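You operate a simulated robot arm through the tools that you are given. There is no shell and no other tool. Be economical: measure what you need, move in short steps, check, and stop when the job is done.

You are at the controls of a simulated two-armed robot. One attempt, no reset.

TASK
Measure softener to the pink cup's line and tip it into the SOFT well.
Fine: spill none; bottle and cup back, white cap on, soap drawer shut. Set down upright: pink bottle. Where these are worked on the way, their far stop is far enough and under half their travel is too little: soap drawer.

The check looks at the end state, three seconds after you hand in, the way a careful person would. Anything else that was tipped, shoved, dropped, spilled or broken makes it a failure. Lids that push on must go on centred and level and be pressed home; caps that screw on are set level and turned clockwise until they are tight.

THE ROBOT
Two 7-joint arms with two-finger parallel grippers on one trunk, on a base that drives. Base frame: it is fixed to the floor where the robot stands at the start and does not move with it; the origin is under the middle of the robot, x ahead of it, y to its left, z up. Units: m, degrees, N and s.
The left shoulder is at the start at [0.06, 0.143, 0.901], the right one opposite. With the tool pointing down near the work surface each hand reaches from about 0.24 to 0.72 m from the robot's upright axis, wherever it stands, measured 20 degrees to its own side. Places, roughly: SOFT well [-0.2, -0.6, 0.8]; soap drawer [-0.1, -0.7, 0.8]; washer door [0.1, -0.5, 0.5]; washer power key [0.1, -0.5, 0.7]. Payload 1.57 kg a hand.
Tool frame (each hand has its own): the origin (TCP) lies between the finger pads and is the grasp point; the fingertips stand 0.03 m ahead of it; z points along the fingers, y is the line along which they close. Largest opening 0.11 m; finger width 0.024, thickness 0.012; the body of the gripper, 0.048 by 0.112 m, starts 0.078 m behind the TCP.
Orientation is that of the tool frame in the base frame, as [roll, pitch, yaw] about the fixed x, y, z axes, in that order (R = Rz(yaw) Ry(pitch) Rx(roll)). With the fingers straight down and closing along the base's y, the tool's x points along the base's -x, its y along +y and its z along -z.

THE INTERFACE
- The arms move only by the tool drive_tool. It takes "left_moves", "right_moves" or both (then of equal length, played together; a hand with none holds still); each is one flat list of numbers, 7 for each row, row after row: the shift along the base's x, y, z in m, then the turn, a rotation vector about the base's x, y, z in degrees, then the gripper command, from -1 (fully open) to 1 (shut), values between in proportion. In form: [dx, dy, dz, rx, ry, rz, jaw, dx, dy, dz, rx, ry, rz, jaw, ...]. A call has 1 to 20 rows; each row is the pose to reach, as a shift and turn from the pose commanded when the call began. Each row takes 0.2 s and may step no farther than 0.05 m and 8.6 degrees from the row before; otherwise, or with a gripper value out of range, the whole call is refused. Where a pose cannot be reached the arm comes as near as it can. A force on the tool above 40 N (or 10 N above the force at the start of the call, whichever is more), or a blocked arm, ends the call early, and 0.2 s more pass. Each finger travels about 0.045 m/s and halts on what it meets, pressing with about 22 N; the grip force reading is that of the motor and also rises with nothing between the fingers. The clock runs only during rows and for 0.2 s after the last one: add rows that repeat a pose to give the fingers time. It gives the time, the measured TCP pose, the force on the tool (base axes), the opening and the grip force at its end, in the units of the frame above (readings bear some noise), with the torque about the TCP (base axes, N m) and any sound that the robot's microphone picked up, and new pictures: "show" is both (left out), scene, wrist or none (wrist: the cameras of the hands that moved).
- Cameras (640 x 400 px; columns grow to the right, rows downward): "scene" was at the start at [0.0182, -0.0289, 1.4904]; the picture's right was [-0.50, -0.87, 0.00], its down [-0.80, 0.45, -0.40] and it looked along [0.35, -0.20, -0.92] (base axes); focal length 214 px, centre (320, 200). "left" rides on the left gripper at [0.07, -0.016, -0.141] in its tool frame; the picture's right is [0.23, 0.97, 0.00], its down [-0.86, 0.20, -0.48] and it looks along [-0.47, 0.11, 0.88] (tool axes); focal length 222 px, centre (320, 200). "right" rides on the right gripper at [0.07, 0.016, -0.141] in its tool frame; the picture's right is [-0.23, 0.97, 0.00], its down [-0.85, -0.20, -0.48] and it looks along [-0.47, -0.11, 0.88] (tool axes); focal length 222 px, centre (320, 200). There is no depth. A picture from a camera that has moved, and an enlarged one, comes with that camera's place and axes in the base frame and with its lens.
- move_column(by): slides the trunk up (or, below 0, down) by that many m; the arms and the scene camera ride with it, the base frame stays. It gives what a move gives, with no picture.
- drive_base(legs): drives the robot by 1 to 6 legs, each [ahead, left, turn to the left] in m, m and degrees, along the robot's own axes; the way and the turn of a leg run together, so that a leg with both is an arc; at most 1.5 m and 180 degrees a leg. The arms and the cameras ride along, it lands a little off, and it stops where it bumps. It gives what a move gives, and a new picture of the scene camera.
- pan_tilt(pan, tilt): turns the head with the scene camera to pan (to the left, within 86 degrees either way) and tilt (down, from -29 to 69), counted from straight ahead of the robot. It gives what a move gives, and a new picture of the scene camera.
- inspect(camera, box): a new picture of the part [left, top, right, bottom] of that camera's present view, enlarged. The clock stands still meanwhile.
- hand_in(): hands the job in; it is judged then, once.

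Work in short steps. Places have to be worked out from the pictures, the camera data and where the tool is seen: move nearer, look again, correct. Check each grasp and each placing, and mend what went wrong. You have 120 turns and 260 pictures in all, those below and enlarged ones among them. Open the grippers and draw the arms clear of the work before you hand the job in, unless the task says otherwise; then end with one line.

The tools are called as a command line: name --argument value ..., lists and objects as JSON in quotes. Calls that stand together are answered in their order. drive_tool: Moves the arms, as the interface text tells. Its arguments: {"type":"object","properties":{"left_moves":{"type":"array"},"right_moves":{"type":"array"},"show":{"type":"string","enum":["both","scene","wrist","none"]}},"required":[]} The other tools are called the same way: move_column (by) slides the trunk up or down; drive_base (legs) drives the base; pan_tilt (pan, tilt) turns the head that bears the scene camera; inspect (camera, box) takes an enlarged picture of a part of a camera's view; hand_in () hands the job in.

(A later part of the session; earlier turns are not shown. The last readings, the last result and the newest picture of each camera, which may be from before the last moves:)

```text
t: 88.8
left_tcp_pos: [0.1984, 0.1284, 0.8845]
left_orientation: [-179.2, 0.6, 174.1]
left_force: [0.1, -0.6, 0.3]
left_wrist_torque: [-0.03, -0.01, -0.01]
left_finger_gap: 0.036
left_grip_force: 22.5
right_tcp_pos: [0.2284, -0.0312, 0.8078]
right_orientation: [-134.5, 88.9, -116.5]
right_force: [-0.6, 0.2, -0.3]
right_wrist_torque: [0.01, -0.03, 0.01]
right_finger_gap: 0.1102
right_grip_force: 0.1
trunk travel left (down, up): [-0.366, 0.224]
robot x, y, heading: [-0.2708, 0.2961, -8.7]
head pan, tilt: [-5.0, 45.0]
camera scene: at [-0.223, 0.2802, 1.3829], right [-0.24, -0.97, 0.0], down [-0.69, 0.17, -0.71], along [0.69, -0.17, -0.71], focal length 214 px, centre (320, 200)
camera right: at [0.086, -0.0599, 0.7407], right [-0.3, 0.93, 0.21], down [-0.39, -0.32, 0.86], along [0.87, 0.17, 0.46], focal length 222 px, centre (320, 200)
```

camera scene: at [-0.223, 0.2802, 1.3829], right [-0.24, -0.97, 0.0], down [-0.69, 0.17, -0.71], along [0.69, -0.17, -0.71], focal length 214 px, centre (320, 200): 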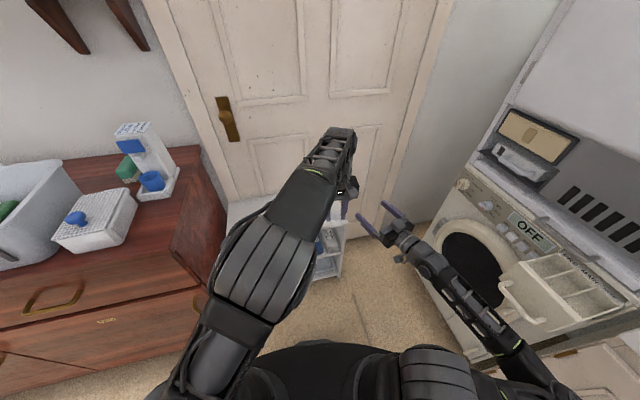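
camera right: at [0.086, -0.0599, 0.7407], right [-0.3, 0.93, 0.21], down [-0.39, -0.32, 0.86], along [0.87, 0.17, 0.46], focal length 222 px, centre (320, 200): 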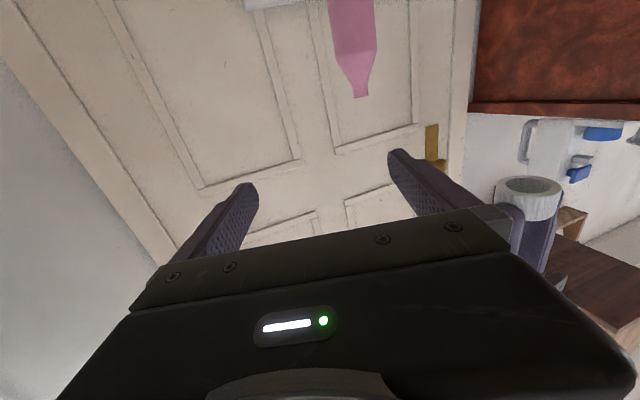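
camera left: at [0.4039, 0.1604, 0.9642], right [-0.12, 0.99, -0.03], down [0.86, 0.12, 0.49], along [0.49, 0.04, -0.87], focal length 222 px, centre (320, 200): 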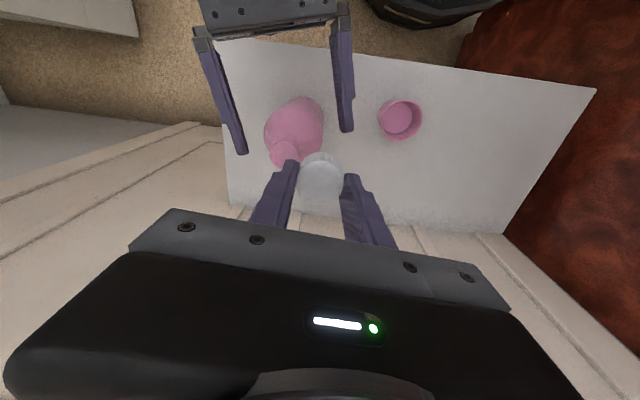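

The right hand is now in its natural roll. I'll pitch it 40° down so it can grasp the bottle from above-behind, then drive nearer.

drive_tool --right_moves '[0, 0, 0, -2.3, 7.7, 0, -1, 0, 0, 0, -4.6, 15.3, 0, -1, 0, 0, 0, -7, 23, 0, -1, 0, 0, 0, -9.3, 30.6, 0, -1, 0, 0, 0, -11.6, 38.3, 0, -1]' --show "none"

drive_base --legs '[[0.145, -0.024, 0]]'

inspect --camera "right" --box '[0, 0, 640, 400]'

```text
t: 90.0
left_tcp_pos: [0.1964, 0.1294, 0.8845]
left_orientation: [-179.2, 0.5, 174.2]
left_force: [-0.2, -0.3, -0.3]
left_wrist_torque: [0.02, -0.01, -0.03]
left_finger_gap: 0.0362
left_grip_force: 22.6
right_tcp_pos: [0.2282, -0.031, 0.8081]
right_orientation: [179.7, 49.1, -162.2]
right_force: [-0.4, -0.5, -0.1]
right_wrist_torque: [0.04, -0.01, 0.04]
right_finger_gap: 0.1099
right_grip_force: 0.0
trunk travel left (down, up): [-0.366, 0.224]
robot x, y, heading: [-0.2716, 0.2953, -8.8]
head pan, tilt: [-5.0, 45.0]
```

```text
t: 91.4
left_tcp_pos: [0.3375, 0.082, 0.8842]
left_orientation: [-179.2, 0.5, 174.2]
left_force: [-0.3, -0.1, 0.1]
left_wrist_torque: [-0.01, 0.02, -0.04]
left_finger_gap: 0.0358
left_grip_force: 22.0
right_tcp_pos: [0.3676, -0.0771, 0.8077]
right_orientation: [179.7, 49.2, -162.1]
right_force: [0.1, 0.4, 0.4]
right_wrist_torque: [0.0, 0.0, -0.01]
right_finger_gap: 0.11
right_grip_force: 0.0
trunk travel left (down, up): [-0.366, 0.224]
robot x, y, heading: [-0.13, 0.2549, -8.9]
head pan, tilt: [-5.0, 45.0]
camera scene: at [-0.083, 0.2344, 1.3829], right [-0.24, -0.97, 0.0], down [-0.69, 0.17, -0.71], along [0.69, -0.17, -0.71], focal length 214 px, centre (320, 200)
```

scene: 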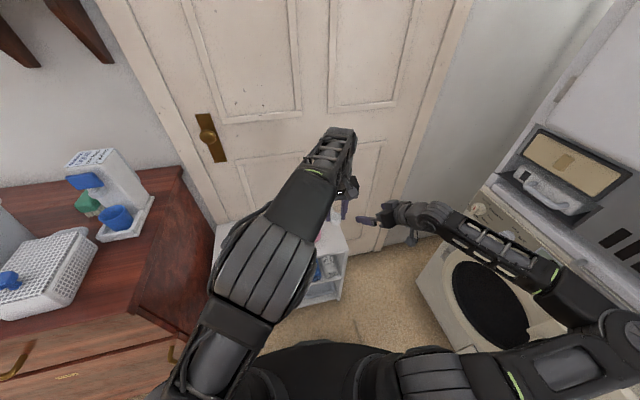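

```text
1.00 times, centred on (320, 200) of right
camera zoom: at [0.2165, -0.108, 0.8479], right [-0.16, 0.97, 0.18], down [0.25, -0.13, 0.96], along [0.95, 0.2, -0.22], focal length 222 px, centre (320, 200)
```

zoom: 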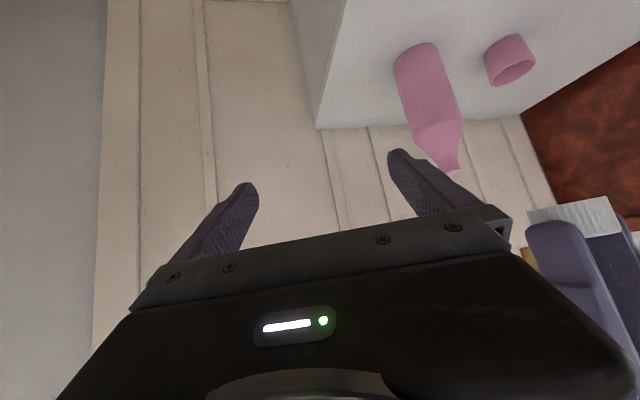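

Both arms are better placed now. I'll move the left hand with the cap over the bottle, at [0.4715,0.131,0.885], still high.

drive_tool --left_moves '[0.04, 0.012, 0, 0, 0, 0, 0.7, 0.08, 0.025, 0, 0, 0, 0, 0.7, 0.11, 0.037, 0, 0, 0, 0, 0.7, 0.134, 0.049, 0, 0, 0, 0, 0.7]' --show "both"

```text
t: 92.4
left_tcp_pos: [0.4432, 0.1377, 0.8675]
left_orientation: [-179.0, 1.0, 174.2]
left_force: [-0.5, 0.1, -0.4]
left_wrist_torque: [-0.01, 0.0, -0.02]
left_finger_gap: 0.0362
left_grip_force: 21.6
left hand out of reach, approached as far as the arm can: row 2, 3, 4
right_tcp_pos: [0.3672, -0.0769, 0.8094]
right_orientation: [179.7, 49.3, -162.1]
right_force: [-0.7, 0.2, 0.1]
right_wrist_torque: [-0.01, 0.01, -0.02]
right_finger_gap: 0.1102
right_grip_force: 0.0
trunk travel left (down, up): [-0.366, 0.224]
robot x, y, heading: [-0.1304, 0.2492, -9.1]
head pan, tilt: [-5.0, 45.0]
camera scene: at [-0.0839, 0.2344, 1.383], right [-0.24, -0.97, 0.0], down [-0.69, 0.17, -0.71], along [0.69, -0.17, -0.71], focal length 214 px, centre (320, 200)
camera left: at [0.3685, 0.1338, 1.0091], right [-0.13, 0.99, -0.02], down [0.86, 0.12, 0.49], along [0.49, 0.05, -0.87], focal length 222 px, centre (320, 200)
```

scene: 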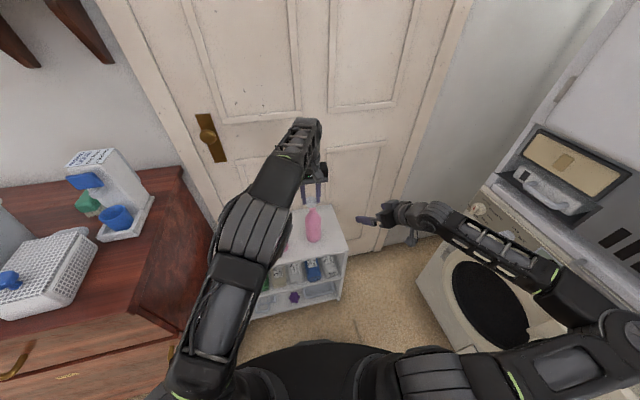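
left: 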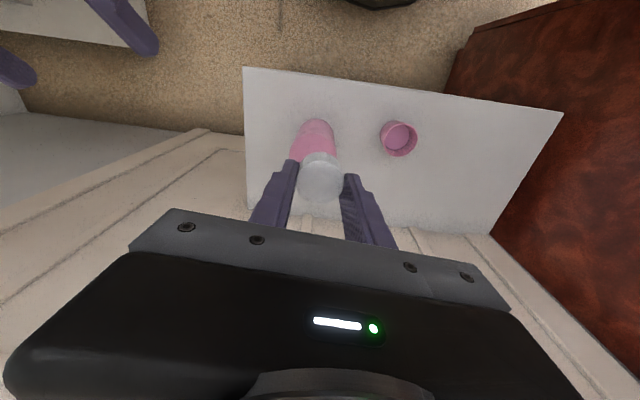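

I'm at the left arm's radial limit, so I'll drive 6 cm ahead.

drive_base --legs '[[0.06, 0.01, 0]]'

inspect --camera "right" --box '[0, 0, 640, 400]'

```text
t: 93.3
left_tcp_pos: [0.5031, 0.1405, 0.8682]
left_orientation: [-179.1, 1.0, 174.2]
left_force: [-0.2, 0.3, -1.1]
left_wrist_torque: [0.04, 0.04, 0.01]
left_finger_gap: 0.036
left_grip_force: 21.7
right_tcp_pos: [0.4283, -0.0754, 0.8082]
right_orientation: [179.8, 49.1, -162.2]
right_force: [0.7, 0.1, 0.6]
right_wrist_torque: [-0.02, 0.0, 0.01]
right_finger_gap: 0.11
right_grip_force: 0.0
trunk travel left (down, up): [-0.366, 0.224]
robot x, y, heading: [-0.0688, 0.2517, -8.7]
head pan, tilt: [-5.0, 45.0]
camera scene: at [-0.0224, 0.2355, 1.3829], right [-0.24, -0.97, 0.0], down [-0.69, 0.17, -0.71], along [0.69, -0.17, -0.71], focal length 214 px, centre (320, 200)
```

scene: 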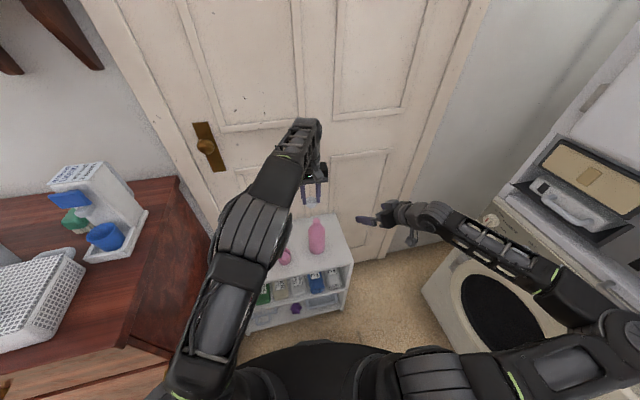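

```text
1.00 times, centred on (320, 200) of right
camera zoom: at [0.2771, -0.1069, 0.8479], right [-0.16, 0.97, 0.17], down [0.25, -0.13, 0.96], along [0.95, 0.2, -0.22], focal length 222 px, centre (320, 200)
```

zoom: 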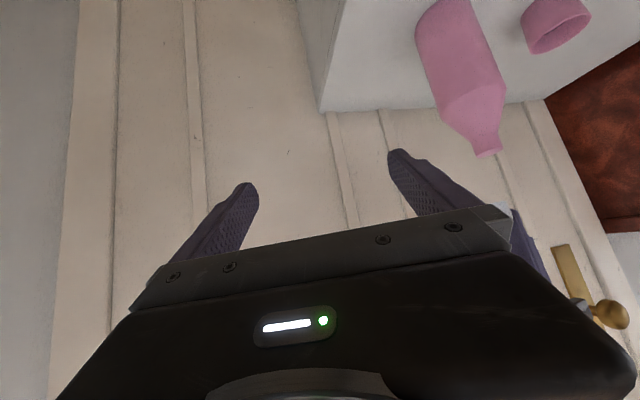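

I'll centre the left hand over the bottle and bring the right hand to its pre-grasp behind it, on its tilted axis.

drive_tool --left_moves '[-0.01, -0.003, 0, 0, 0, 0, 0.7, -0.02, -0.006, 0, 0, 0, 0, 0.7, -0.0316, -0.0095, 0, 0, 0, 0, 0.7, -0.0316, -0.0095, 0, 0, 0, 0, 0.7, -0.0316, -0.0095, 0, 0, 0, 0, 0.7, -0.0316, -0.0095, 0, 0, 0, 0, 0.7]' --right_moves '[-0.03, 0.005, -0.02, 0, 0, 0, -1, -0.045, 0.04, -0.035, 0, 0, 0, -1, -0.045, 0.08, -0.05, 0, 0, 0, -1, -0.045, 0.12, -0.06, 0, 0, 0, -1, -0.045, 0.155, -0.065, 0, 0, 0, -1, -0.045, 0.178, -0.065, 0, 0, 0, -1]' --show "both"

```text
t: 94.7
left_tcp_pos: [0.4709, 0.1308, 0.8693]
left_orientation: [-179.0, 1.0, 174.2]
left_force: [0.2, 0.7, -0.5]
left_wrist_torque: [0.02, -0.04, -0.02]
left_finger_gap: 0.0358
left_grip_force: 22.3
right_tcp_pos: [0.3879, 0.1026, 0.7427]
right_orientation: [179.7, 49.0, -162.2]
right_force: [0.6, 0.7, -0.4]
right_wrist_torque: [0.02, 0.0, -0.02]
right_finger_gap: 0.1102
right_grip_force: 0.2
right hand out of reach, approached as far as the arm can: row 5, 6
trunk travel left (down, up): [-0.366, 0.224]
robot x, y, heading: [-0.0699, 0.2477, -8.6]
head pan, tilt: [-5.0, 45.0]
camera scene: at [-0.0231, 0.2357, 1.3829], right [-0.24, -0.97, 0.0], down [-0.69, 0.17, -0.71], along [0.69, -0.17, -0.71], focal length 214 px, centre (320, 200)
camera right: at [0.237, 0.0711, 0.7829], right [-0.16, 0.97, 0.17], down [0.25, -0.13, 0.96], along [0.95, 0.2, -0.22], focal length 222 px, centre (320, 200)
camera left: at [0.3973, 0.1251, 1.009], right [-0.13, 0.99, -0.02], down [0.86, 0.12, 0.49], along [0.49, 0.05, -0.87], focal length 222 px, centre (320, 200)
```

scene: 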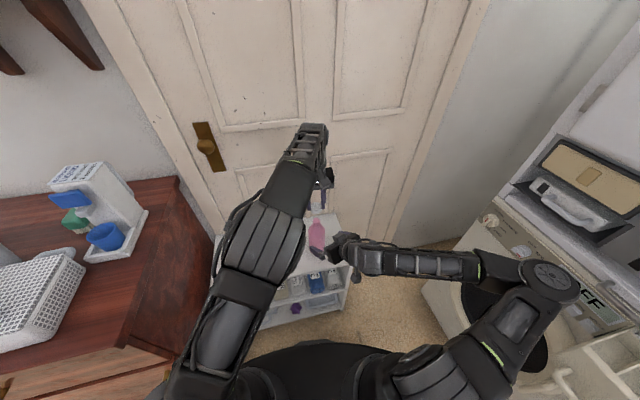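
right: 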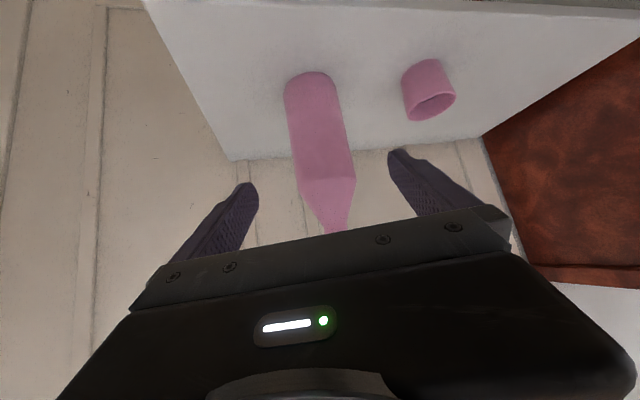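
left: 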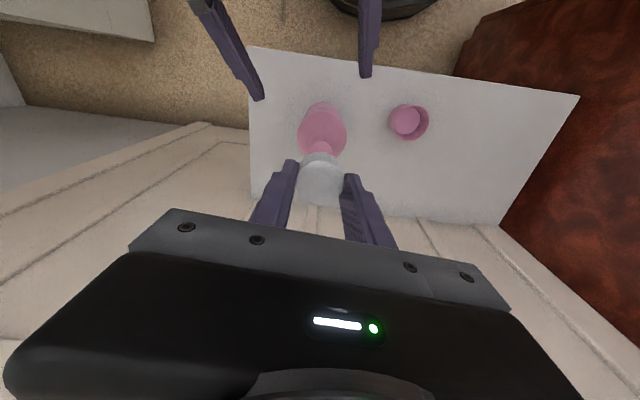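

The bottle is centred for the right hand. I'll advance along its axis onto the bottle body.

drive_tool --right_moves '[0.02, 0.0065, -0.018, 0, 0, 0, -1, 0.04, 0.013, -0.036, 0, 0, 0, -1, 0.06, 0.02, -0.054, 0, 0, 0, -1, 0.079, 0.026, -0.07, 0, 0, 0, -1]' --show "wrist"

inspect --camera "left" --box '[180, 0, 480, 220]'

```text
t: 95.7
left_tcp_pos: [0.4716, 0.1298, 0.8685]
left_orientation: [-179.0, 1.0, 174.2]
left_force: [-0.2, 0.7, 0.0]
left_wrist_torque: [0.05, -0.01, -0.01]
left_finger_gap: 0.036
left_grip_force: 21.8
right_tcp_pos: [0.4683, 0.1293, 0.6725]
right_orientation: [179.9, 49.2, -162.1]
right_force: [-0.8, 0.2, 0.4]
right_wrist_torque: [0.02, 0.02, 0.02]
right_finger_gap: 0.1102
right_grip_force: 0.1
trunk travel left (down, up): [-0.366, 0.224]
robot x, y, heading: [-0.0685, 0.2501, -8.5]
head pan, tilt: [-5.0, 45.0]
camera right: at [0.3157, 0.0968, 0.7132], right [-0.16, 0.97, 0.17], down [0.25, -0.13, 0.96], along [0.95, 0.2, -0.22], focal length 222 px, centre (320, 200)
```

right: 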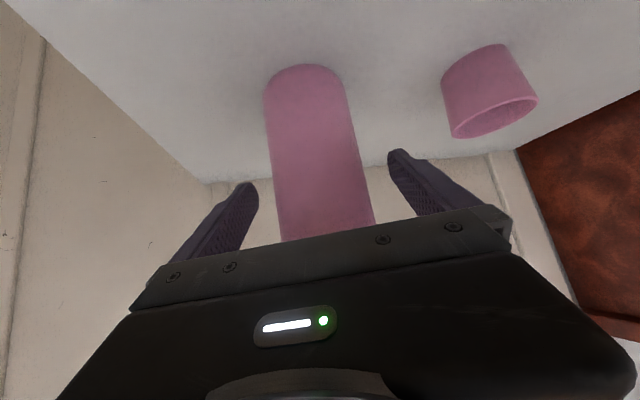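

```text
1.82 times, centred on (330, 110) of left
camera zoom: at [0.3974, 0.1251, 1.009], right [-0.13, 0.99, -0.02], down [0.86, 0.12, 0.49], along [0.49, 0.05, -0.87], focal length 404 px, centre (302, 364)
```

zoom: 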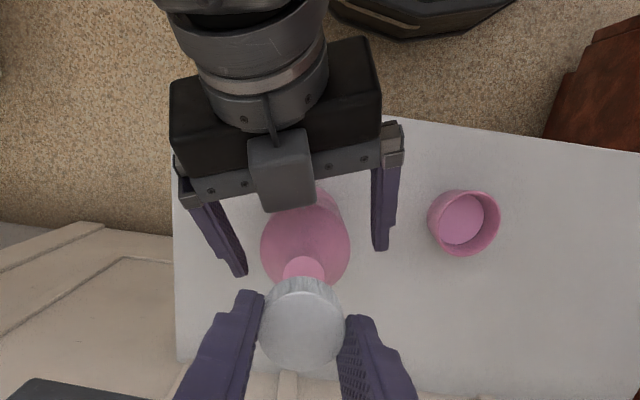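

The bottle is deep in the right jaws. I'll close the right gripper to steady it.

drive_tool --right_moves '[0, 0, 0, 0, 0, 0, 0.2, 0, 0, 0, 0, 0, 0, 0.6, 0, 0, 0, 0, 0, 0, 0.6, 0, 0, 0, 0, 0, 0, 0.6]' --show "none"

inspect --camera "left" --box '[180, 0, 480, 220]'

inspect --camera "scene" --box '[270, 150, 390, 260]'

```text
t: 96.7
left_tcp_pos: [0.471, 0.1304, 0.8674]
left_orientation: [-179.1, 1.0, 174.2]
left_force: [-0.6, 0.5, 0.3]
left_wrist_torque: [-0.01, 0.0, 0.02]
left_finger_gap: 0.036
left_grip_force: 21.9
right_tcp_pos: [0.4667, 0.129, 0.6732]
right_orientation: [179.7, 49.2, -162.2]
right_force: [0.2, 2.3, 1.1]
right_wrist_torque: [0.0, -0.02, 0.03]
right_finger_gap: 0.0651
right_grip_force: 22.1
trunk travel left (down, up): [-0.366, 0.224]
robot x, y, heading: [-0.0684, 0.2531, -8.8]
head pan, tilt: [-5.0, 45.0]
```

```text
1.82 times, centred on (330, 110) of left
camera zoom: at [0.3973, 0.1252, 1.009], right [-0.13, 0.99, -0.02], down [0.86, 0.12, 0.49], along [0.49, 0.05, -0.87], focal length 404 px, centre (302, 364)
```

zoom: 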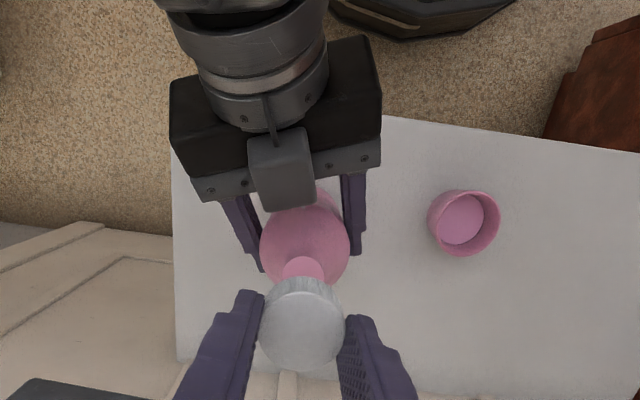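

```text
3.64 times, centred on (330, 205) of scene
camera zoom: at [-0.0231, 0.2357, 1.3829], right [-0.24, -0.97, 0.0], down [-0.69, 0.17, -0.71], along [0.69, -0.17, -0.71], focal length 780 px, centre (284, 182)
```

zoom: 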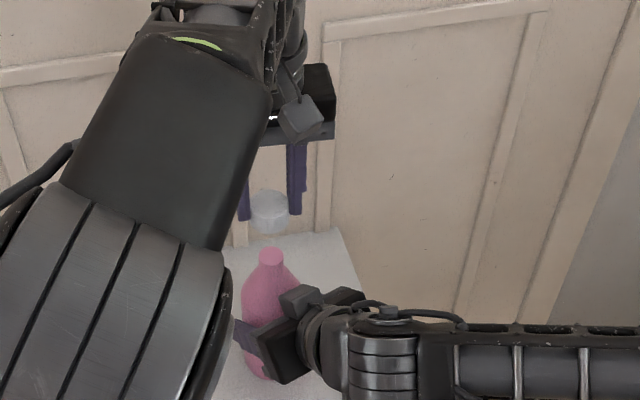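

The bottle is held at 65 mm. I'll lower the cap to about 1 cm above the mouth and compare centres in two views.

drive_tool --left_moves '[-0.001, 0, -0.02, 0, 0, 0, 0.7, -0.002, 0, -0.044, 0, 0, 0, 0.7]' --show "none"

inspect --camera "left" --box '[270, 110, 370, 210]'

inspect --camera "scene" --box '[290, 185, 340, 235]'

inspect --camera "right" --box '[160, 60, 480, 260]'

```text
t: 97.3
left_tcp_pos: [0.4683, 0.1303, 0.825]
left_orientation: [-179.1, 1.0, 174.1]
left_force: [0.0, -0.1, 0.2]
left_wrist_torque: [0.03, 0.01, 0.0]
left_finger_gap: 0.036
left_grip_force: 21.8
right_tcp_pos: [0.4673, 0.1279, 0.6736]
right_orientation: [179.7, 49.2, -162.1]
right_force: [-0.9, 1.4, -0.9]
right_wrist_torque: [0.0, -0.04, 0.03]
right_finger_gap: 0.0654
right_grip_force: 21.7
trunk travel left (down, up): [-0.366, 0.224]
robot x, y, heading: [-0.0697, 0.2533, -8.5]
head pan, tilt: [-5.0, 45.0]
```

```text
4.00 times, centred on (320, 160) of left
camera zoom: at [0.3955, 0.1256, 0.9652], right [-0.13, 0.99, -0.02], down [0.86, 0.12, 0.49], along [0.49, 0.04, -0.87], focal length 888 px, centre (320, 360)
```

zoom: 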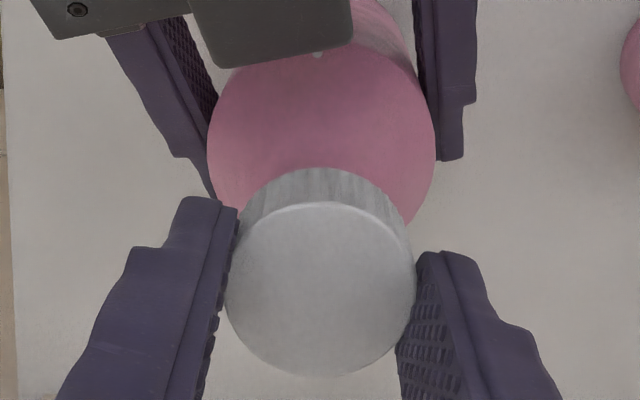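

```text
8.00 times, centred on (315, 210) of scene
camera zoom: at [-0.0231, 0.2356, 1.383], right [-0.24, -0.97, 0.0], down [-0.69, 0.17, -0.71], along [0.69, -0.17, -0.71], focal length 1716 px, centre (360, 120)
```

zoom: 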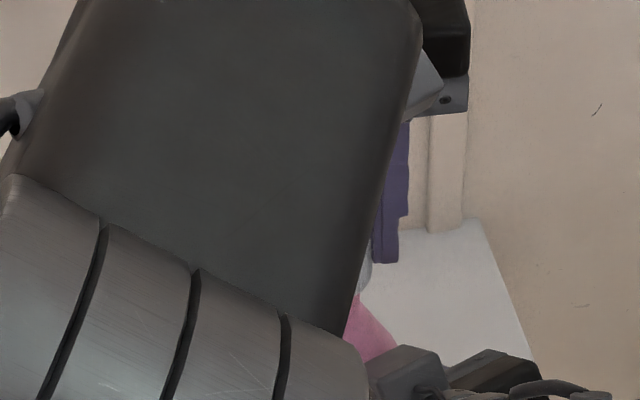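

```text
2.00 times, centred on (320, 160) of right
camera zoom: at [0.3154, 0.0967, 0.7134], right [-0.16, 0.97, 0.17], down [0.25, -0.13, 0.96], along [0.95, 0.2, -0.22], focal length 444 px, centre (320, 280)
```

zoom: 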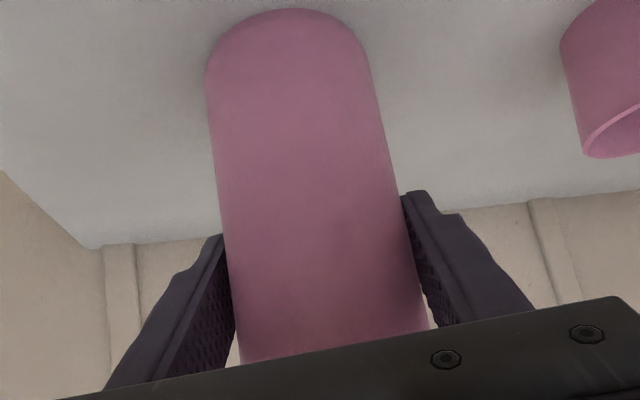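

In the left view the bottle axis is near [0.471,0.129] and the cap centre near [0.4686,0.131]. I'll shift +2/-1.5 mm and lower until it meets the mouth.

drive_tool --left_moves '[0.002, -0.0015, 0, 0, 0, 0, 0.7, 0.002, -0.0015, -0.004, 0, 0, 0, 0.7, 0.002, -0.0015, -0.008, 0, 0, 0, 0.7, 0.002, -0.0015, -0.012, 0, 0, 0, 0.7]' --show "none"

inspect --camera "left" --box '[270, 110, 370, 210]'

```text
t: 98.3
left_tcp_pos: [0.4718, 0.1275, 0.8151]
left_orientation: [-179.0, 1.2, 174.2]
left_force: [-3.7, 1.2, 20.2]
left_wrist_torque: [0.13, 0.33, 0.0]
left_finger_gap: 0.0359
left_grip_force: 22.1
right_tcp_pos: [0.4673, 0.1269, 0.6735]
right_orientation: [179.8, 49.2, -162.1]
right_force: [6.6, 3.1, -4.8]
right_wrist_torque: [0.08, -0.29, 0.08]
right_finger_gap: 0.0651
right_grip_force: 22.0
trunk travel left (down, up): [-0.366, 0.224]
robot x, y, heading: [-0.0719, 0.2484, -8.9]
head pan, tilt: [-5.0, 45.0]
```

```text
4.00 times, centred on (320, 160) of left
camera zoom: at [0.3972, 0.1241, 0.9553], right [-0.13, 0.99, -0.02], down [0.86, 0.12, 0.49], along [0.49, 0.04, -0.87], focal length 888 px, centre (320, 360)
```

zoom: 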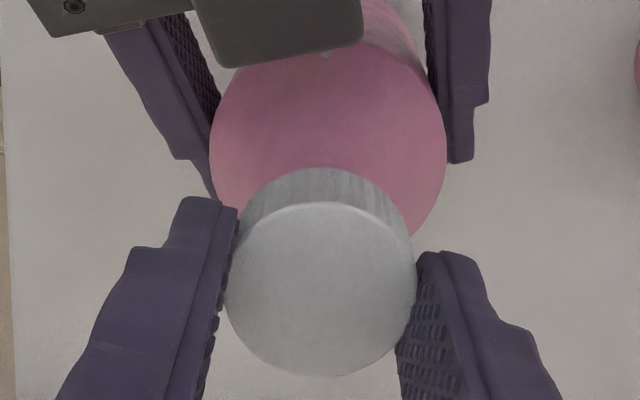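

The cap meets the rim at TCP z 0.815, and the torque shows contact on its -x side: it is 2-3 mm too far in +x. I'll lift slightly, shift -3 mm in x and lower again.

drive_tool --left_moves '[0, 0, 0.005, 0, 0, 0, 0.7, -0.003, 0.001, 0.005, 0, 0, 0, 0.7, -0.003, 0.001, 0.002, 0, 0, 0, 0.7, -0.003, 0.001, -0.001, 0, 0, 0, 0.7, -0.003, 0.001, -0.004, 0, 0, 0, 0.7]' --show "none"

```text
t: 99.5
left_tcp_pos: [0.4681, 0.1302, 0.8086]
left_orientation: [-179.1, 1.0, 174.1]
left_force: [2.1, -1.8, 0.5]
left_wrist_torque: [-0.04, -0.07, -0.01]
left_finger_gap: 0.0356
left_grip_force: 22.2
right_tcp_pos: [0.4669, 0.1276, 0.6722]
right_orientation: [179.6, 49.2, -162.1]
right_force: [-3.7, 0.5, -0.9]
right_wrist_torque: [-0.4, -0.13, -0.02]
right_finger_gap: 0.0655
right_grip_force: 21.6
trunk travel left (down, up): [-0.366, 0.224]
robot x, y, heading: [-0.0693, 0.25, -8.7]
head pan, tilt: [-5.0, 45.0]
```

The cap now slips over the neck: z 0.8086 with no vertical load. I'll lower further until it meets the thread.

drive_tool --left_moves '[0, 0, -0.003, 0, 0, 0, 0.7, 0, 0, -0.006, 0, 0, 0, 0.7]' --show "none"

```text
t: 100.1
left_tcp_pos: [0.4676, 0.1297, 0.8022]
left_orientation: [-179.0, 1.0, 174.2]
left_force: [2.9, -0.8, 0.4]
left_wrist_torque: [-0.02, -0.08, -0.01]
left_finger_gap: 0.036
left_grip_force: 22.2
right_tcp_pos: [0.4672, 0.1278, 0.6734]
right_orientation: [179.8, 49.2, -162.1]
right_force: [-3.2, 1.6, 0.9]
right_wrist_torque: [-0.2, -0.15, -0.05]
right_finger_gap: 0.0651
right_grip_force: 22.0
trunk travel left (down, up): [-0.366, 0.224]
robot x, y, heading: [-0.0683, 0.248, -8.7]
head pan, tilt: [-5.0, 45.0]
```

Still free-sliding. I'll lower a little more.

drive_tool --left_moves '[0, 0, -0.003, 0, 0, 0, 0.7, 0, 0, -0.006, 0, 0, 0, 0.7, 0, 0, -0.009, 0, 0, 0, 0.7]' --show "none"

```text
t: 100.9
left_tcp_pos: [0.467, 0.1303, 0.7965]
left_orientation: [-179.0, 1.2, 174.0]
left_force: [3.0, -3.5, 29.3]
left_wrist_torque: [-0.02, -0.12, -0.01]
left_finger_gap: 0.0364
left_grip_force: 21.9
right_tcp_pos: [0.4669, 0.1288, 0.6734]
right_orientation: [179.8, 49.2, -162.2]
right_force: [4.0, 5.7, -6.8]
right_wrist_torque: [-0.38, -0.22, 0.0]
right_finger_gap: 0.0651
right_grip_force: 21.9
trunk travel left (down, up): [-0.366, 0.224]
robot x, y, heading: [-0.0695, 0.2497, -8.5]
head pan, tilt: [-5.0, 45.0]
```

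It's down at 29 N with centred contact. Now I'll turn it clockwise, easing the downward push, and watch the torque about z.

drive_tool --left_moves '[0, 0, 0.006, 0, 0, -8.5, 0.7, 0, 0, 0.006, 0, 0, -17, 0.7, 0, 0, 0.006, 0, 0, -25.5, 0.7, 0, 0, 0.006, 0, 0, -34, 0.7, 0, 0, 0.006, 0, 0, -42.5, 0.7, 0, 0, 0.006, 0, 0, -51, 0.7, 0, 0, 0.006, 0, 0, -59.5, 0.7, 0, 0, 0.006, 0, 0, -68, 0.7]' --show "none"

inspect --camera "left" --box '[220, 80, 420, 240]'

```text
t: 102.7
left_tcp_pos: [0.4671, 0.1302, 0.7986]
left_orientation: [-179.0, 0.9, 106.0]
left_force: [6.7, -3.1, -18.4]
left_wrist_torque: [0.14, -0.26, 0.05]
left_finger_gap: 0.0358
left_grip_force: 21.7
right_tcp_pos: [0.4678, 0.1278, 0.6742]
right_orientation: [179.8, 49.3, -162.0]
right_force: [-6.6, 3.2, 14.4]
right_wrist_torque: [-0.55, -0.58, 0.01]
right_finger_gap: 0.0651
right_grip_force: 22.1
trunk travel left (down, up): [-0.366, 0.224]
robot x, y, heading: [-0.0687, 0.2519, -8.9]
head pan, tilt: [-5.0, 45.0]
```

```text
2.50 times, centred on (320, 160) of left
camera zoom: at [0.4343, 0.1971, 0.9394], right [0.87, 0.49, -0.02], down [0.43, -0.76, 0.49], along [0.22, -0.43, -0.87], focal length 555 px, centre (320, 300)
```

zoom: 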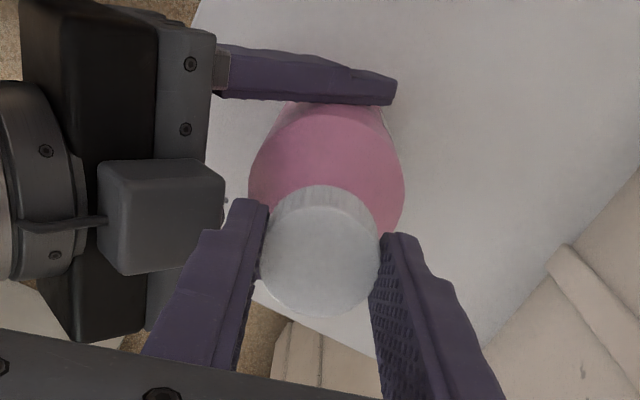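

The thread has engaged: the hand is being pulled down with 18 N. I'll continue clockwise while letting the hand descend.

drive_tool --left_moves '[0, 0, -0.004, 0, 0, -8.5, 0.7, 0, 0, -0.004, 0, 0, -17, 0.7, 0, 0, -0.0045, 0, 0, -25.5, 0.7, 0, 0, -0.0045, 0, 0, -34, 0.7, 0, 0, -0.0045, 0, 0, -42.5, 0.7, 0, 0, -0.005, 0, 0, -51, 0.7, 0, 0, -0.005, 0, 0, -59.5, 0.7, 0, 0, -0.005, 0, 0, -68, 0.7, 0, 0, -0.005, 0, 0, -76.5, 0.7]' --show "none"

```text
t: 104.7
left_tcp_pos: [0.4673, 0.1291, 0.7958]
left_orientation: [-179.2, 0.9, 29.5]
left_force: [11.7, -4.5, 13.5]
left_wrist_torque: [-0.05, -0.53, 0.01]
left_finger_gap: 0.0358
left_grip_force: 21.8
right_tcp_pos: [0.4657, 0.1284, 0.6747]
right_orientation: [179.8, 49.1, -162.0]
right_force: [-6.9, -0.3, 6.8]
right_wrist_torque: [-0.84, -0.83, 0.13]
right_finger_gap: 0.0656
right_grip_force: 22.0
trunk travel left (down, up): [-0.366, 0.224]
robot x, y, heading: [-0.0678, 0.2517, -8.8]
head pan, tilt: [-5.0, 45.0]
```

No tightening torque yet after 145°. I'll open slightly, rotate back counter-clockwise without the cap, and re-grip.

drive_tool --left_moves '[0, 0, 0.001, 0, 0, 0, 0, 0, 0, 0.001, 0, 0, 0, 0, 0, 0, 0.001, 0, 0, 8.5, 0, 0, 0, 0.001, 0, 0, 17, 0, 0, 0, 0.001, 0, 0, 25.5, 0, 0, 0, 0.001, 0, 0, 34, 0, 0, 0, 0.001, 0, 0, 42.5, 0, 0, 0, 0.001, 0, 0, 51, 0, 0, 0, 0.001, 0, 0, 59.5, 0, 0, 0, 0.001, 0, 0, 68, 0, 0, 0, 0.001, 0, 0, 76.5, 0, 0, 0, 0.001, 0, 0, 85, 0, 0, 0, 0.001, 0, 0, 93.5, 0, 0, 0, 0.001, 0, 0, 102, 0, 0, 0, 0.001, 0, 0, 110.5, 0, 0, 0, 0.001, 0, 0, 119, 0, 0, 0, 0.001, 0, 0, 127.5, 0, 0, 0, 0.001, 0, 0, 136, 0, 0, 0, 0.001, 0, 0, 144, 0, 0, 0, 0.001, 0, 0, 144, 0]' --show "wrist"

inspect --camera "left" --box '[220, 80, 420, 240]'

```text
t: 108.9
left_tcp_pos: [0.4678, 0.1309, 0.7945]
left_orientation: [-179.1, 1.0, 173.7]
left_force: [1.0, -0.2, 0.5]
left_wrist_torque: [0.01, 0.0, 0.03]
left_finger_gap: 0.0551
left_grip_force: 0.0
right_tcp_pos: [0.4671, 0.1283, 0.6727]
right_orientation: [179.8, 49.3, -162.2]
right_force: [-0.8, 1.0, 0.4]
right_wrist_torque: [-0.01, 0.15, -0.03]
right_finger_gap: 0.0653
right_grip_force: 22.0
trunk travel left (down, up): [-0.366, 0.224]
robot x, y, heading: [-0.0695, 0.2512, -8.7]
head pan, tilt: [-5.0, 45.0]
camera left: at [0.3944, 0.1256, 0.9358], right [-0.12, 0.99, -0.02], down [0.86, 0.11, 0.49], along [0.49, 0.04, -0.87], focal length 222 px, centre (320, 200)
```

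left: 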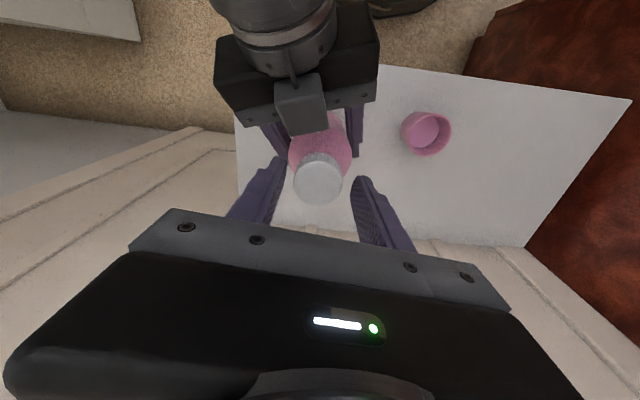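

```text
2.50 times, centred on (320, 160) of left
camera zoom: at [0.3944, 0.1256, 0.9358], right [-0.12, 0.99, -0.02], down [0.86, 0.11, 0.49], along [0.49, 0.04, -0.87], focal length 555 px, centre (320, 300)
```

zoom: 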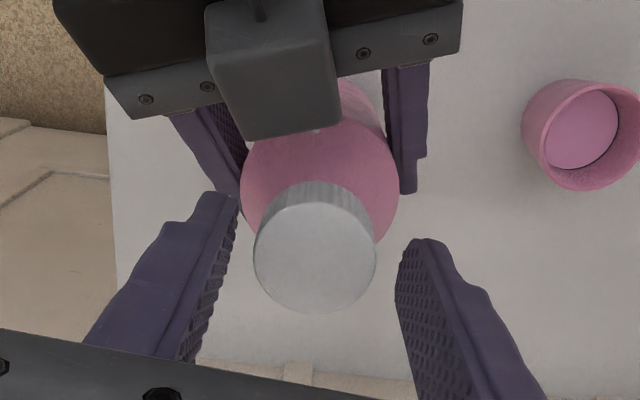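

The cap sits level on the neck. I'll re-grip and turn clockwise another 136°.

drive_tool --left_moves '[0, 0, 0, 0, 0, 0, 0.7, 0, 0, 0, 0, 0, 0, 0.7, 0, 0, 0, 0, 0, 0, 0.7, 0, 0, 0, 0, 0, -8.5, 0.7, 0, 0, 0, 0, 0, -17, 0.7, 0, 0, 0, 0, 0, -25.5, 0.7, 0, 0, 0, 0, 0, -34, 0.7, 0, 0, -0.001, 0, 0, -42.5, 0.7, 0, 0, -0.001, 0, 0, -51, 0.7, 0, 0, -0.001, 0, 0, -59.5, 0.7, 0, 0, -0.001, 0, 0, -68, 0.7, 0, 0, -0.001, 0, 0, -76.5, 0.7, 0, 0, -0.001, 0, 0, -85, 0.7, 0, 0, -0.002, 0, 0, -93.5, 0.7, 0, 0, -0.002, 0, 0, -102, 0.7, 0, 0, -0.002, 0, 0, -110.5, 0.7, 0, 0, -0.002, 0, 0, -119, 0.7, 0, 0, -0.002, 0, 0, -127.5, 0.7, 0, 0, -0.002, 0, 0, -136, 0.7]' --show "none"

inspect --camera "left" --box '[220, 80, 420, 240]'

```text
t: 112.9
left_tcp_pos: [0.4682, 0.1309, 0.7934]
left_orientation: [-179.2, 0.9, 37.6]
left_force: [11.7, -5.8, 2.4]
left_wrist_torque: [-0.11, -0.55, 0.47]
left_finger_gap: 0.0363
left_grip_force: 22.2
right_tcp_pos: [0.4666, 0.1266, 0.6733]
right_orientation: [179.7, 49.2, -162.2]
right_force: [-12.1, 5.2, 0.0]
right_wrist_torque: [-0.6, -0.45, -0.39]
right_finger_gap: 0.0657
right_grip_force: 22.2
trunk travel left (down, up): [-0.366, 0.224]
robot x, y, heading: [-0.0719, 0.2506, -8.8]
head pan, tilt: [-5.0, 45.0]
```

```text
2.50 times, centred on (320, 160) of left
camera zoom: at [0.5163, 0.1869, 0.9342], right [0.77, -0.63, -0.02], down [-0.54, -0.68, 0.49], along [-0.32, -0.37, -0.87], focal length 555 px, centre (320, 300)
```

zoom: 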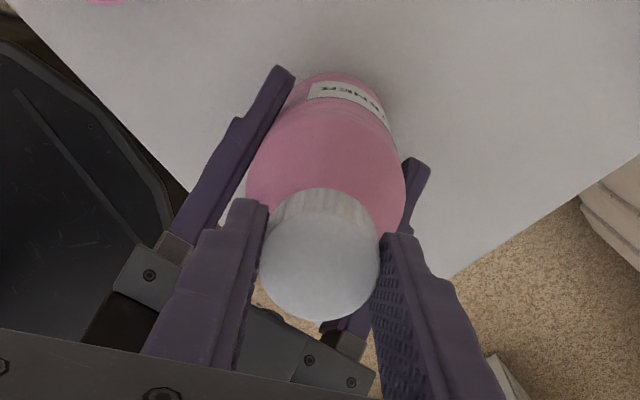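

There is now 0.47 N·m of resisting torque, so it's tightening. I'll add a last 12° to confirm it is tight.

drive_tool --left_moves '[0, 0, 0, 0, 0, -6, 0.7, 0, 0, 0, 0, 0, -12, 0.7]' --show "none"

inspect --camera "left" --box '[220, 80, 420, 240]'

```text
t: 113.5
left_tcp_pos: [0.4676, 0.1289, 0.7943]
left_orientation: [-179.1, 1.1, 25.6]
left_force: [9.4, -7.3, 4.6]
left_wrist_torque: [-0.24, -0.4, 0.49]
left_finger_gap: 0.0362
left_grip_force: 21.8
right_tcp_pos: [0.4666, 0.1284, 0.6738]
right_orientation: [179.8, 49.2, -162.1]
right_force: [-9.9, 3.6, 0.5]
right_wrist_torque: [-0.71, -0.4, -0.39]
right_finger_gap: 0.0659
right_grip_force: 21.7
trunk travel left (down, up): [-0.366, 0.224]
robot x, y, heading: [-0.0706, 0.2529, -8.7]
head pan, tilt: [-5.0, 45.0]
```

```text
2.50 times, centred on (320, 160) of left
camera zoom: at [0.5264, 0.175, 0.9342], right [0.63, -0.78, -0.02], down [-0.67, -0.55, 0.49], along [-0.39, -0.29, -0.87], focal length 555 px, centre (320, 300)
```

zoom: 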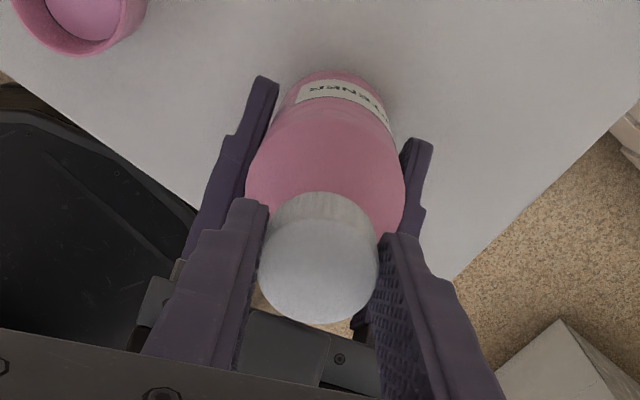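

Torque has saturated at 0.49 N·m and the bottle itself now turns slightly with the cap, so the cap is tight. I'll release the left hand, lift it off, and inspect.

drive_tool --left_moves '[0, 0, 0, 0, 0, 0, 0, 0, 0, 0, 0, 0, 0, -0.2, 0, 0, 0.03, 0, 0, 0, -0.2, 0, 0, 0.07, 0, 0, 8, -0.2, 0, 0, 0.11, 0, 0, 16, -0.2, 0, 0, 0.13, 0, 0, 24, -0.2]' --show "wrist"

inspect --camera "scene" --box '[270, 150, 390, 260]'

```text
t: 114.9
left_tcp_pos: [0.451, 0.1427, 0.901]
left_orientation: [-179.7, 0.9, 49.8]
left_force: [0.0, -0.2, 0.3]
left_wrist_torque: [-0.01, 0.0, 0.03]
left_finger_gap: 0.0661
left_grip_force: 0.1
left hand out of reach, approached as far as the arm can: row 5, 6
right_tcp_pos: [0.4673, 0.1285, 0.6745]
right_orientation: [179.6, 49.2, -162.1]
right_force: [-1.4, 0.8, 0.0]
right_wrist_torque: [0.01, 0.27, -0.05]
right_finger_gap: 0.0655
right_grip_force: 21.7
trunk travel left (down, up): [-0.366, 0.224]
robot x, y, heading: [-0.0677, 0.2523, -8.9]
head pan, tilt: [-5.0, 45.0]
camera left: at [0.4869, 0.2086, 1.0407], right [0.89, -0.46, -0.01], down [-0.39, -0.78, 0.49], along [-0.23, -0.43, -0.87], focal length 222 px, centre (320, 200)
```

left: 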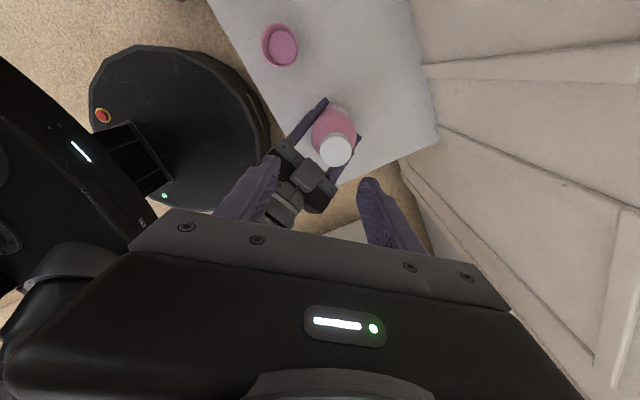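

```text
3.64 times, centred on (330, 205) of scene
camera zoom: at [-0.0233, 0.2358, 1.3829], right [-0.24, -0.97, 0.0], down [-0.69, 0.17, -0.71], along [0.69, -0.17, -0.71], focal length 780 px, centre (284, 182)
```

zoom: 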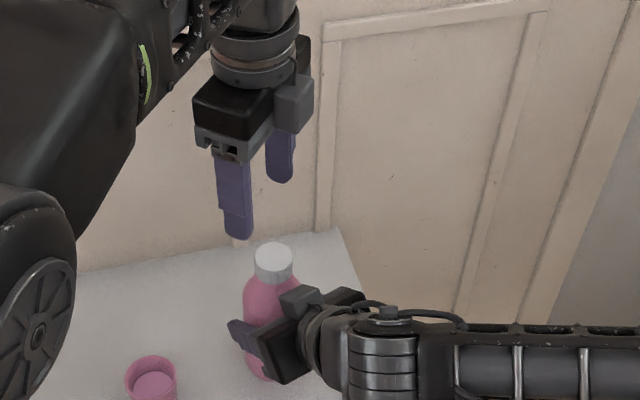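

The cap is on, level and centred. I'll open the right hand and withdraw along its axis, while the left hand swings back to its side, high.

drive_tool --left_moves '[0, 0, 0, 0, 0, 8, -0.2, 0, 0, 0, 0, 0, 16, -0.2, 0, 0.01, 0, 0, 0, 24, -0.2, -0.01, 0.03, 0, 0, 0, 32, -0.2, -0.02, 0.05, 0, 0, 0, 40, -0.2, -0.04, 0.07, 0, 0, 0, 48, -0.2, -0.05, 0.1, 0, 0, 0, 56, -0.2, -0.06, 0.13, 0, 0, 0, 64, -0.2, -0.07, 0.16, 0, 0, 0, 72, -0.2, -0.08, 0.19, 0, 0, 0, 80, -0.2]' --right_moves '[0, 0, 0, 0, 0, 0, 0, 0, 0, 0, 0, 0, 0, -0.5, 0, 0, 0, 0, 0, 0, -1, 0, 0, 0, 0, 0, 0, -1, -0.02, -0.0067, 0.018, 0, 0, 0, -1, -0.04, -0.013, 0.036, 0, 0, 0, -1, -0.06, -0.02, 0.054, 0, 0, 0, -1, -0.08, -0.026, 0.072, 0, 0, 0, -1, -0.1, -0.033, 0.09, 0, 0, 0, -1, -0.12, -0.04, 0.1, 0, 0, 0, -1]' --show "both"

```text
t: 117.1
left_tcp_pos: [0.3726, 0.3316, 0.8991]
left_orientation: [-179.1, 1.0, 129.9]
left_force: [-0.7, 0.2, 0.2]
left_wrist_torque: [-0.02, 0.03, -0.01]
left_finger_gap: 0.0661
left_grip_force: 0.1
right_tcp_pos: [0.3881, 0.0898, 0.774]
right_orientation: [179.7, 49.1, -162.1]
right_force: [-0.2, -0.3, 1.1]
right_wrist_torque: [0.0, 0.0, -0.04]
right_finger_gap: 0.1102
right_grip_force: 0.1
right hand out of reach, approached as far as the arm can: row 9, 10
trunk travel left (down, up): [-0.366, 0.224]
robot x, y, heading: [-0.0705, 0.25, -8.7]
head pan, tilt: [-5.0, 45.0]
camera scene: at [-0.0233, 0.2359, 1.3829], right [-0.24, -0.97, 0.0], down [-0.69, 0.17, -0.71], along [0.69, -0.17, -0.71], focal length 214 px, centre (320, 200)
camera right: at [0.2365, 0.0567, 0.8138], right [-0.16, 0.97, 0.18], down [0.25, -0.13, 0.96], along [0.95, 0.2, -0.22], focal length 222 px, centre (320, 200)
camera left: at [0.3166, 0.3793, 1.0399], right [0.6, 0.8, -0.02], down [0.7, -0.52, 0.49], along [0.38, -0.31, -0.87], focal length 222 px, centre (320, 200)
```

scene: 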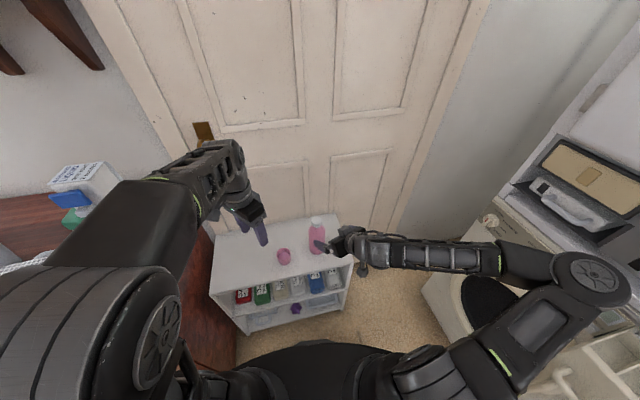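
right: 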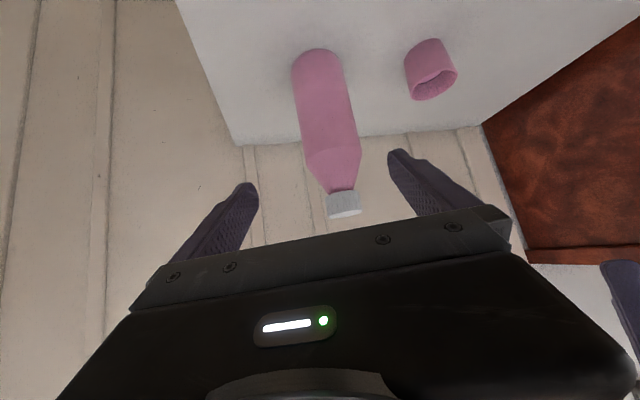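
left: 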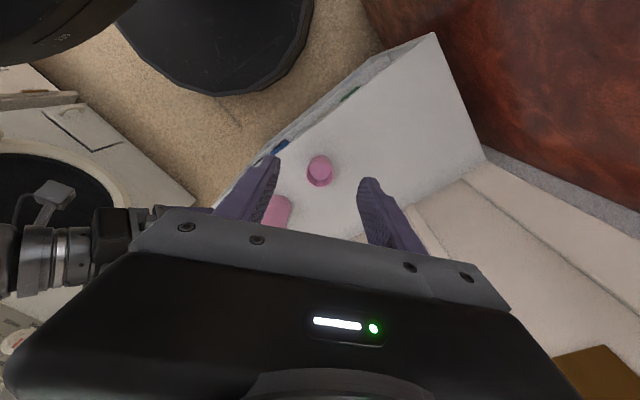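

The bottle stands capped at its place. Now the cup: I'll back off slightly and strafe left, so the right hand lines up with the cup as it did with the bottle.

drive_base --legs '[[-0.06, 0, 0], [0, 0.136, 0]]'

drive_tool --right_moves '[0, 0, -0.02, 1.7, -5.5, 0, -1, 0, 0, -0.04, 3.4, -11, 0, -1, 0, 0, -0.06, 5, -16.5, 0, -1, 0, 0, -0.08, 6.7, -22, 0, -1]' --show "both"

```text
t: 119.0
left_tcp_pos: [0.3351, 0.4756, 0.8998]
left_orientation: [-179.1, 1.0, 129.7]
left_force: [-0.3, 0.5, 0.2]
left_wrist_torque: [-0.01, 0.02, -0.01]
left_finger_gap: 0.0659
left_grip_force: 0.1
right_tcp_pos: [0.3492, 0.2318, 0.7728]
right_orientation: [179.9, 49.1, -162.1]
right_force: [0.5, 0.7, 0.4]
right_wrist_torque: [-0.02, 0.02, -0.01]
right_finger_gap: 0.11
right_grip_force: 0.0
trunk travel left (down, up): [-0.366, 0.224]
robot x, y, heading: [-0.1061, 0.396, -8.5]
head pan, tilt: [-5.0, 45.0]
camera scene: at [-0.0619, 0.3801, 1.383], right [-0.24, -0.97, 0.0], down [-0.69, 0.17, -0.71], along [0.69, -0.17, -0.71], focal length 214 px, centre (320, 200)
```

scene: 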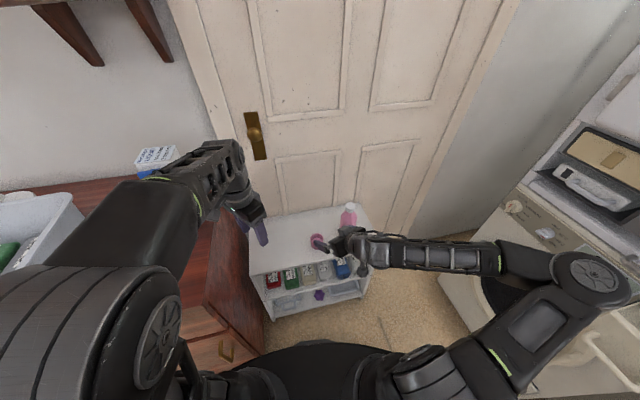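

```text
t: 120.0
left_tcp_pos: [0.3344, 0.4765, 0.8992]
left_orientation: [-179.1, 1.0, 129.7]
left_force: [0.4, 0.1, -0.4]
left_wrist_torque: [0.01, -0.04, 0.02]
left_finger_gap: 0.0661
left_grip_force: 0.1
right_tcp_pos: [0.349, 0.2281, 0.6949]
right_orientation: [-178.3, 72.1, -160.2]
right_force: [-0.4, 0.5, 0.8]
right_wrist_torque: [-0.03, 0.01, 0.02]
right_finger_gap: 0.1101
right_grip_force: 0.0
right hand out of reach, approached as far as the arm can: row 1, 2, 3
trunk travel left (down, up): [-0.366, 0.224]
robot x, y, heading: [-0.1077, 0.3932, -8.5]
head pan, tilt: [-5.0, 45.0]
camera scene: at [-0.0621, 0.38, 1.3832], right [-0.24, -0.97, 0.0], down [-0.69, 0.17, -0.71], along [0.69, -0.17, -0.71], focal length 214 px, centre (320, 200)
camera right: at [0.1951, 0.1943, 0.6722], right [-0.24, 0.95, 0.21], down [-0.12, -0.24, 0.96], along [0.96, 0.2, 0.18], focal length 222 px, centre (320, 200)
```

scene: 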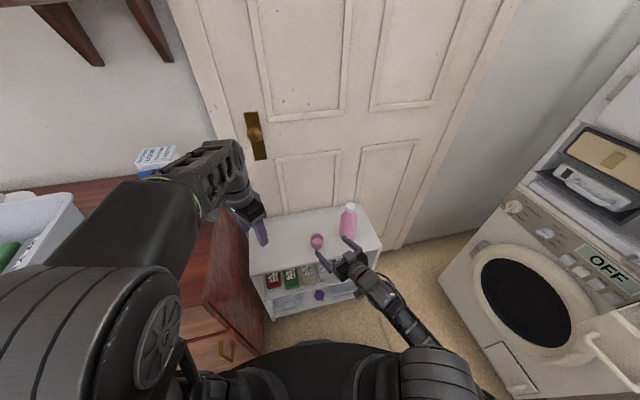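
right: 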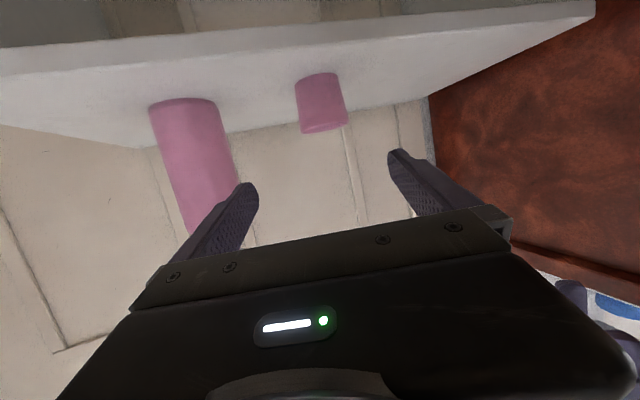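

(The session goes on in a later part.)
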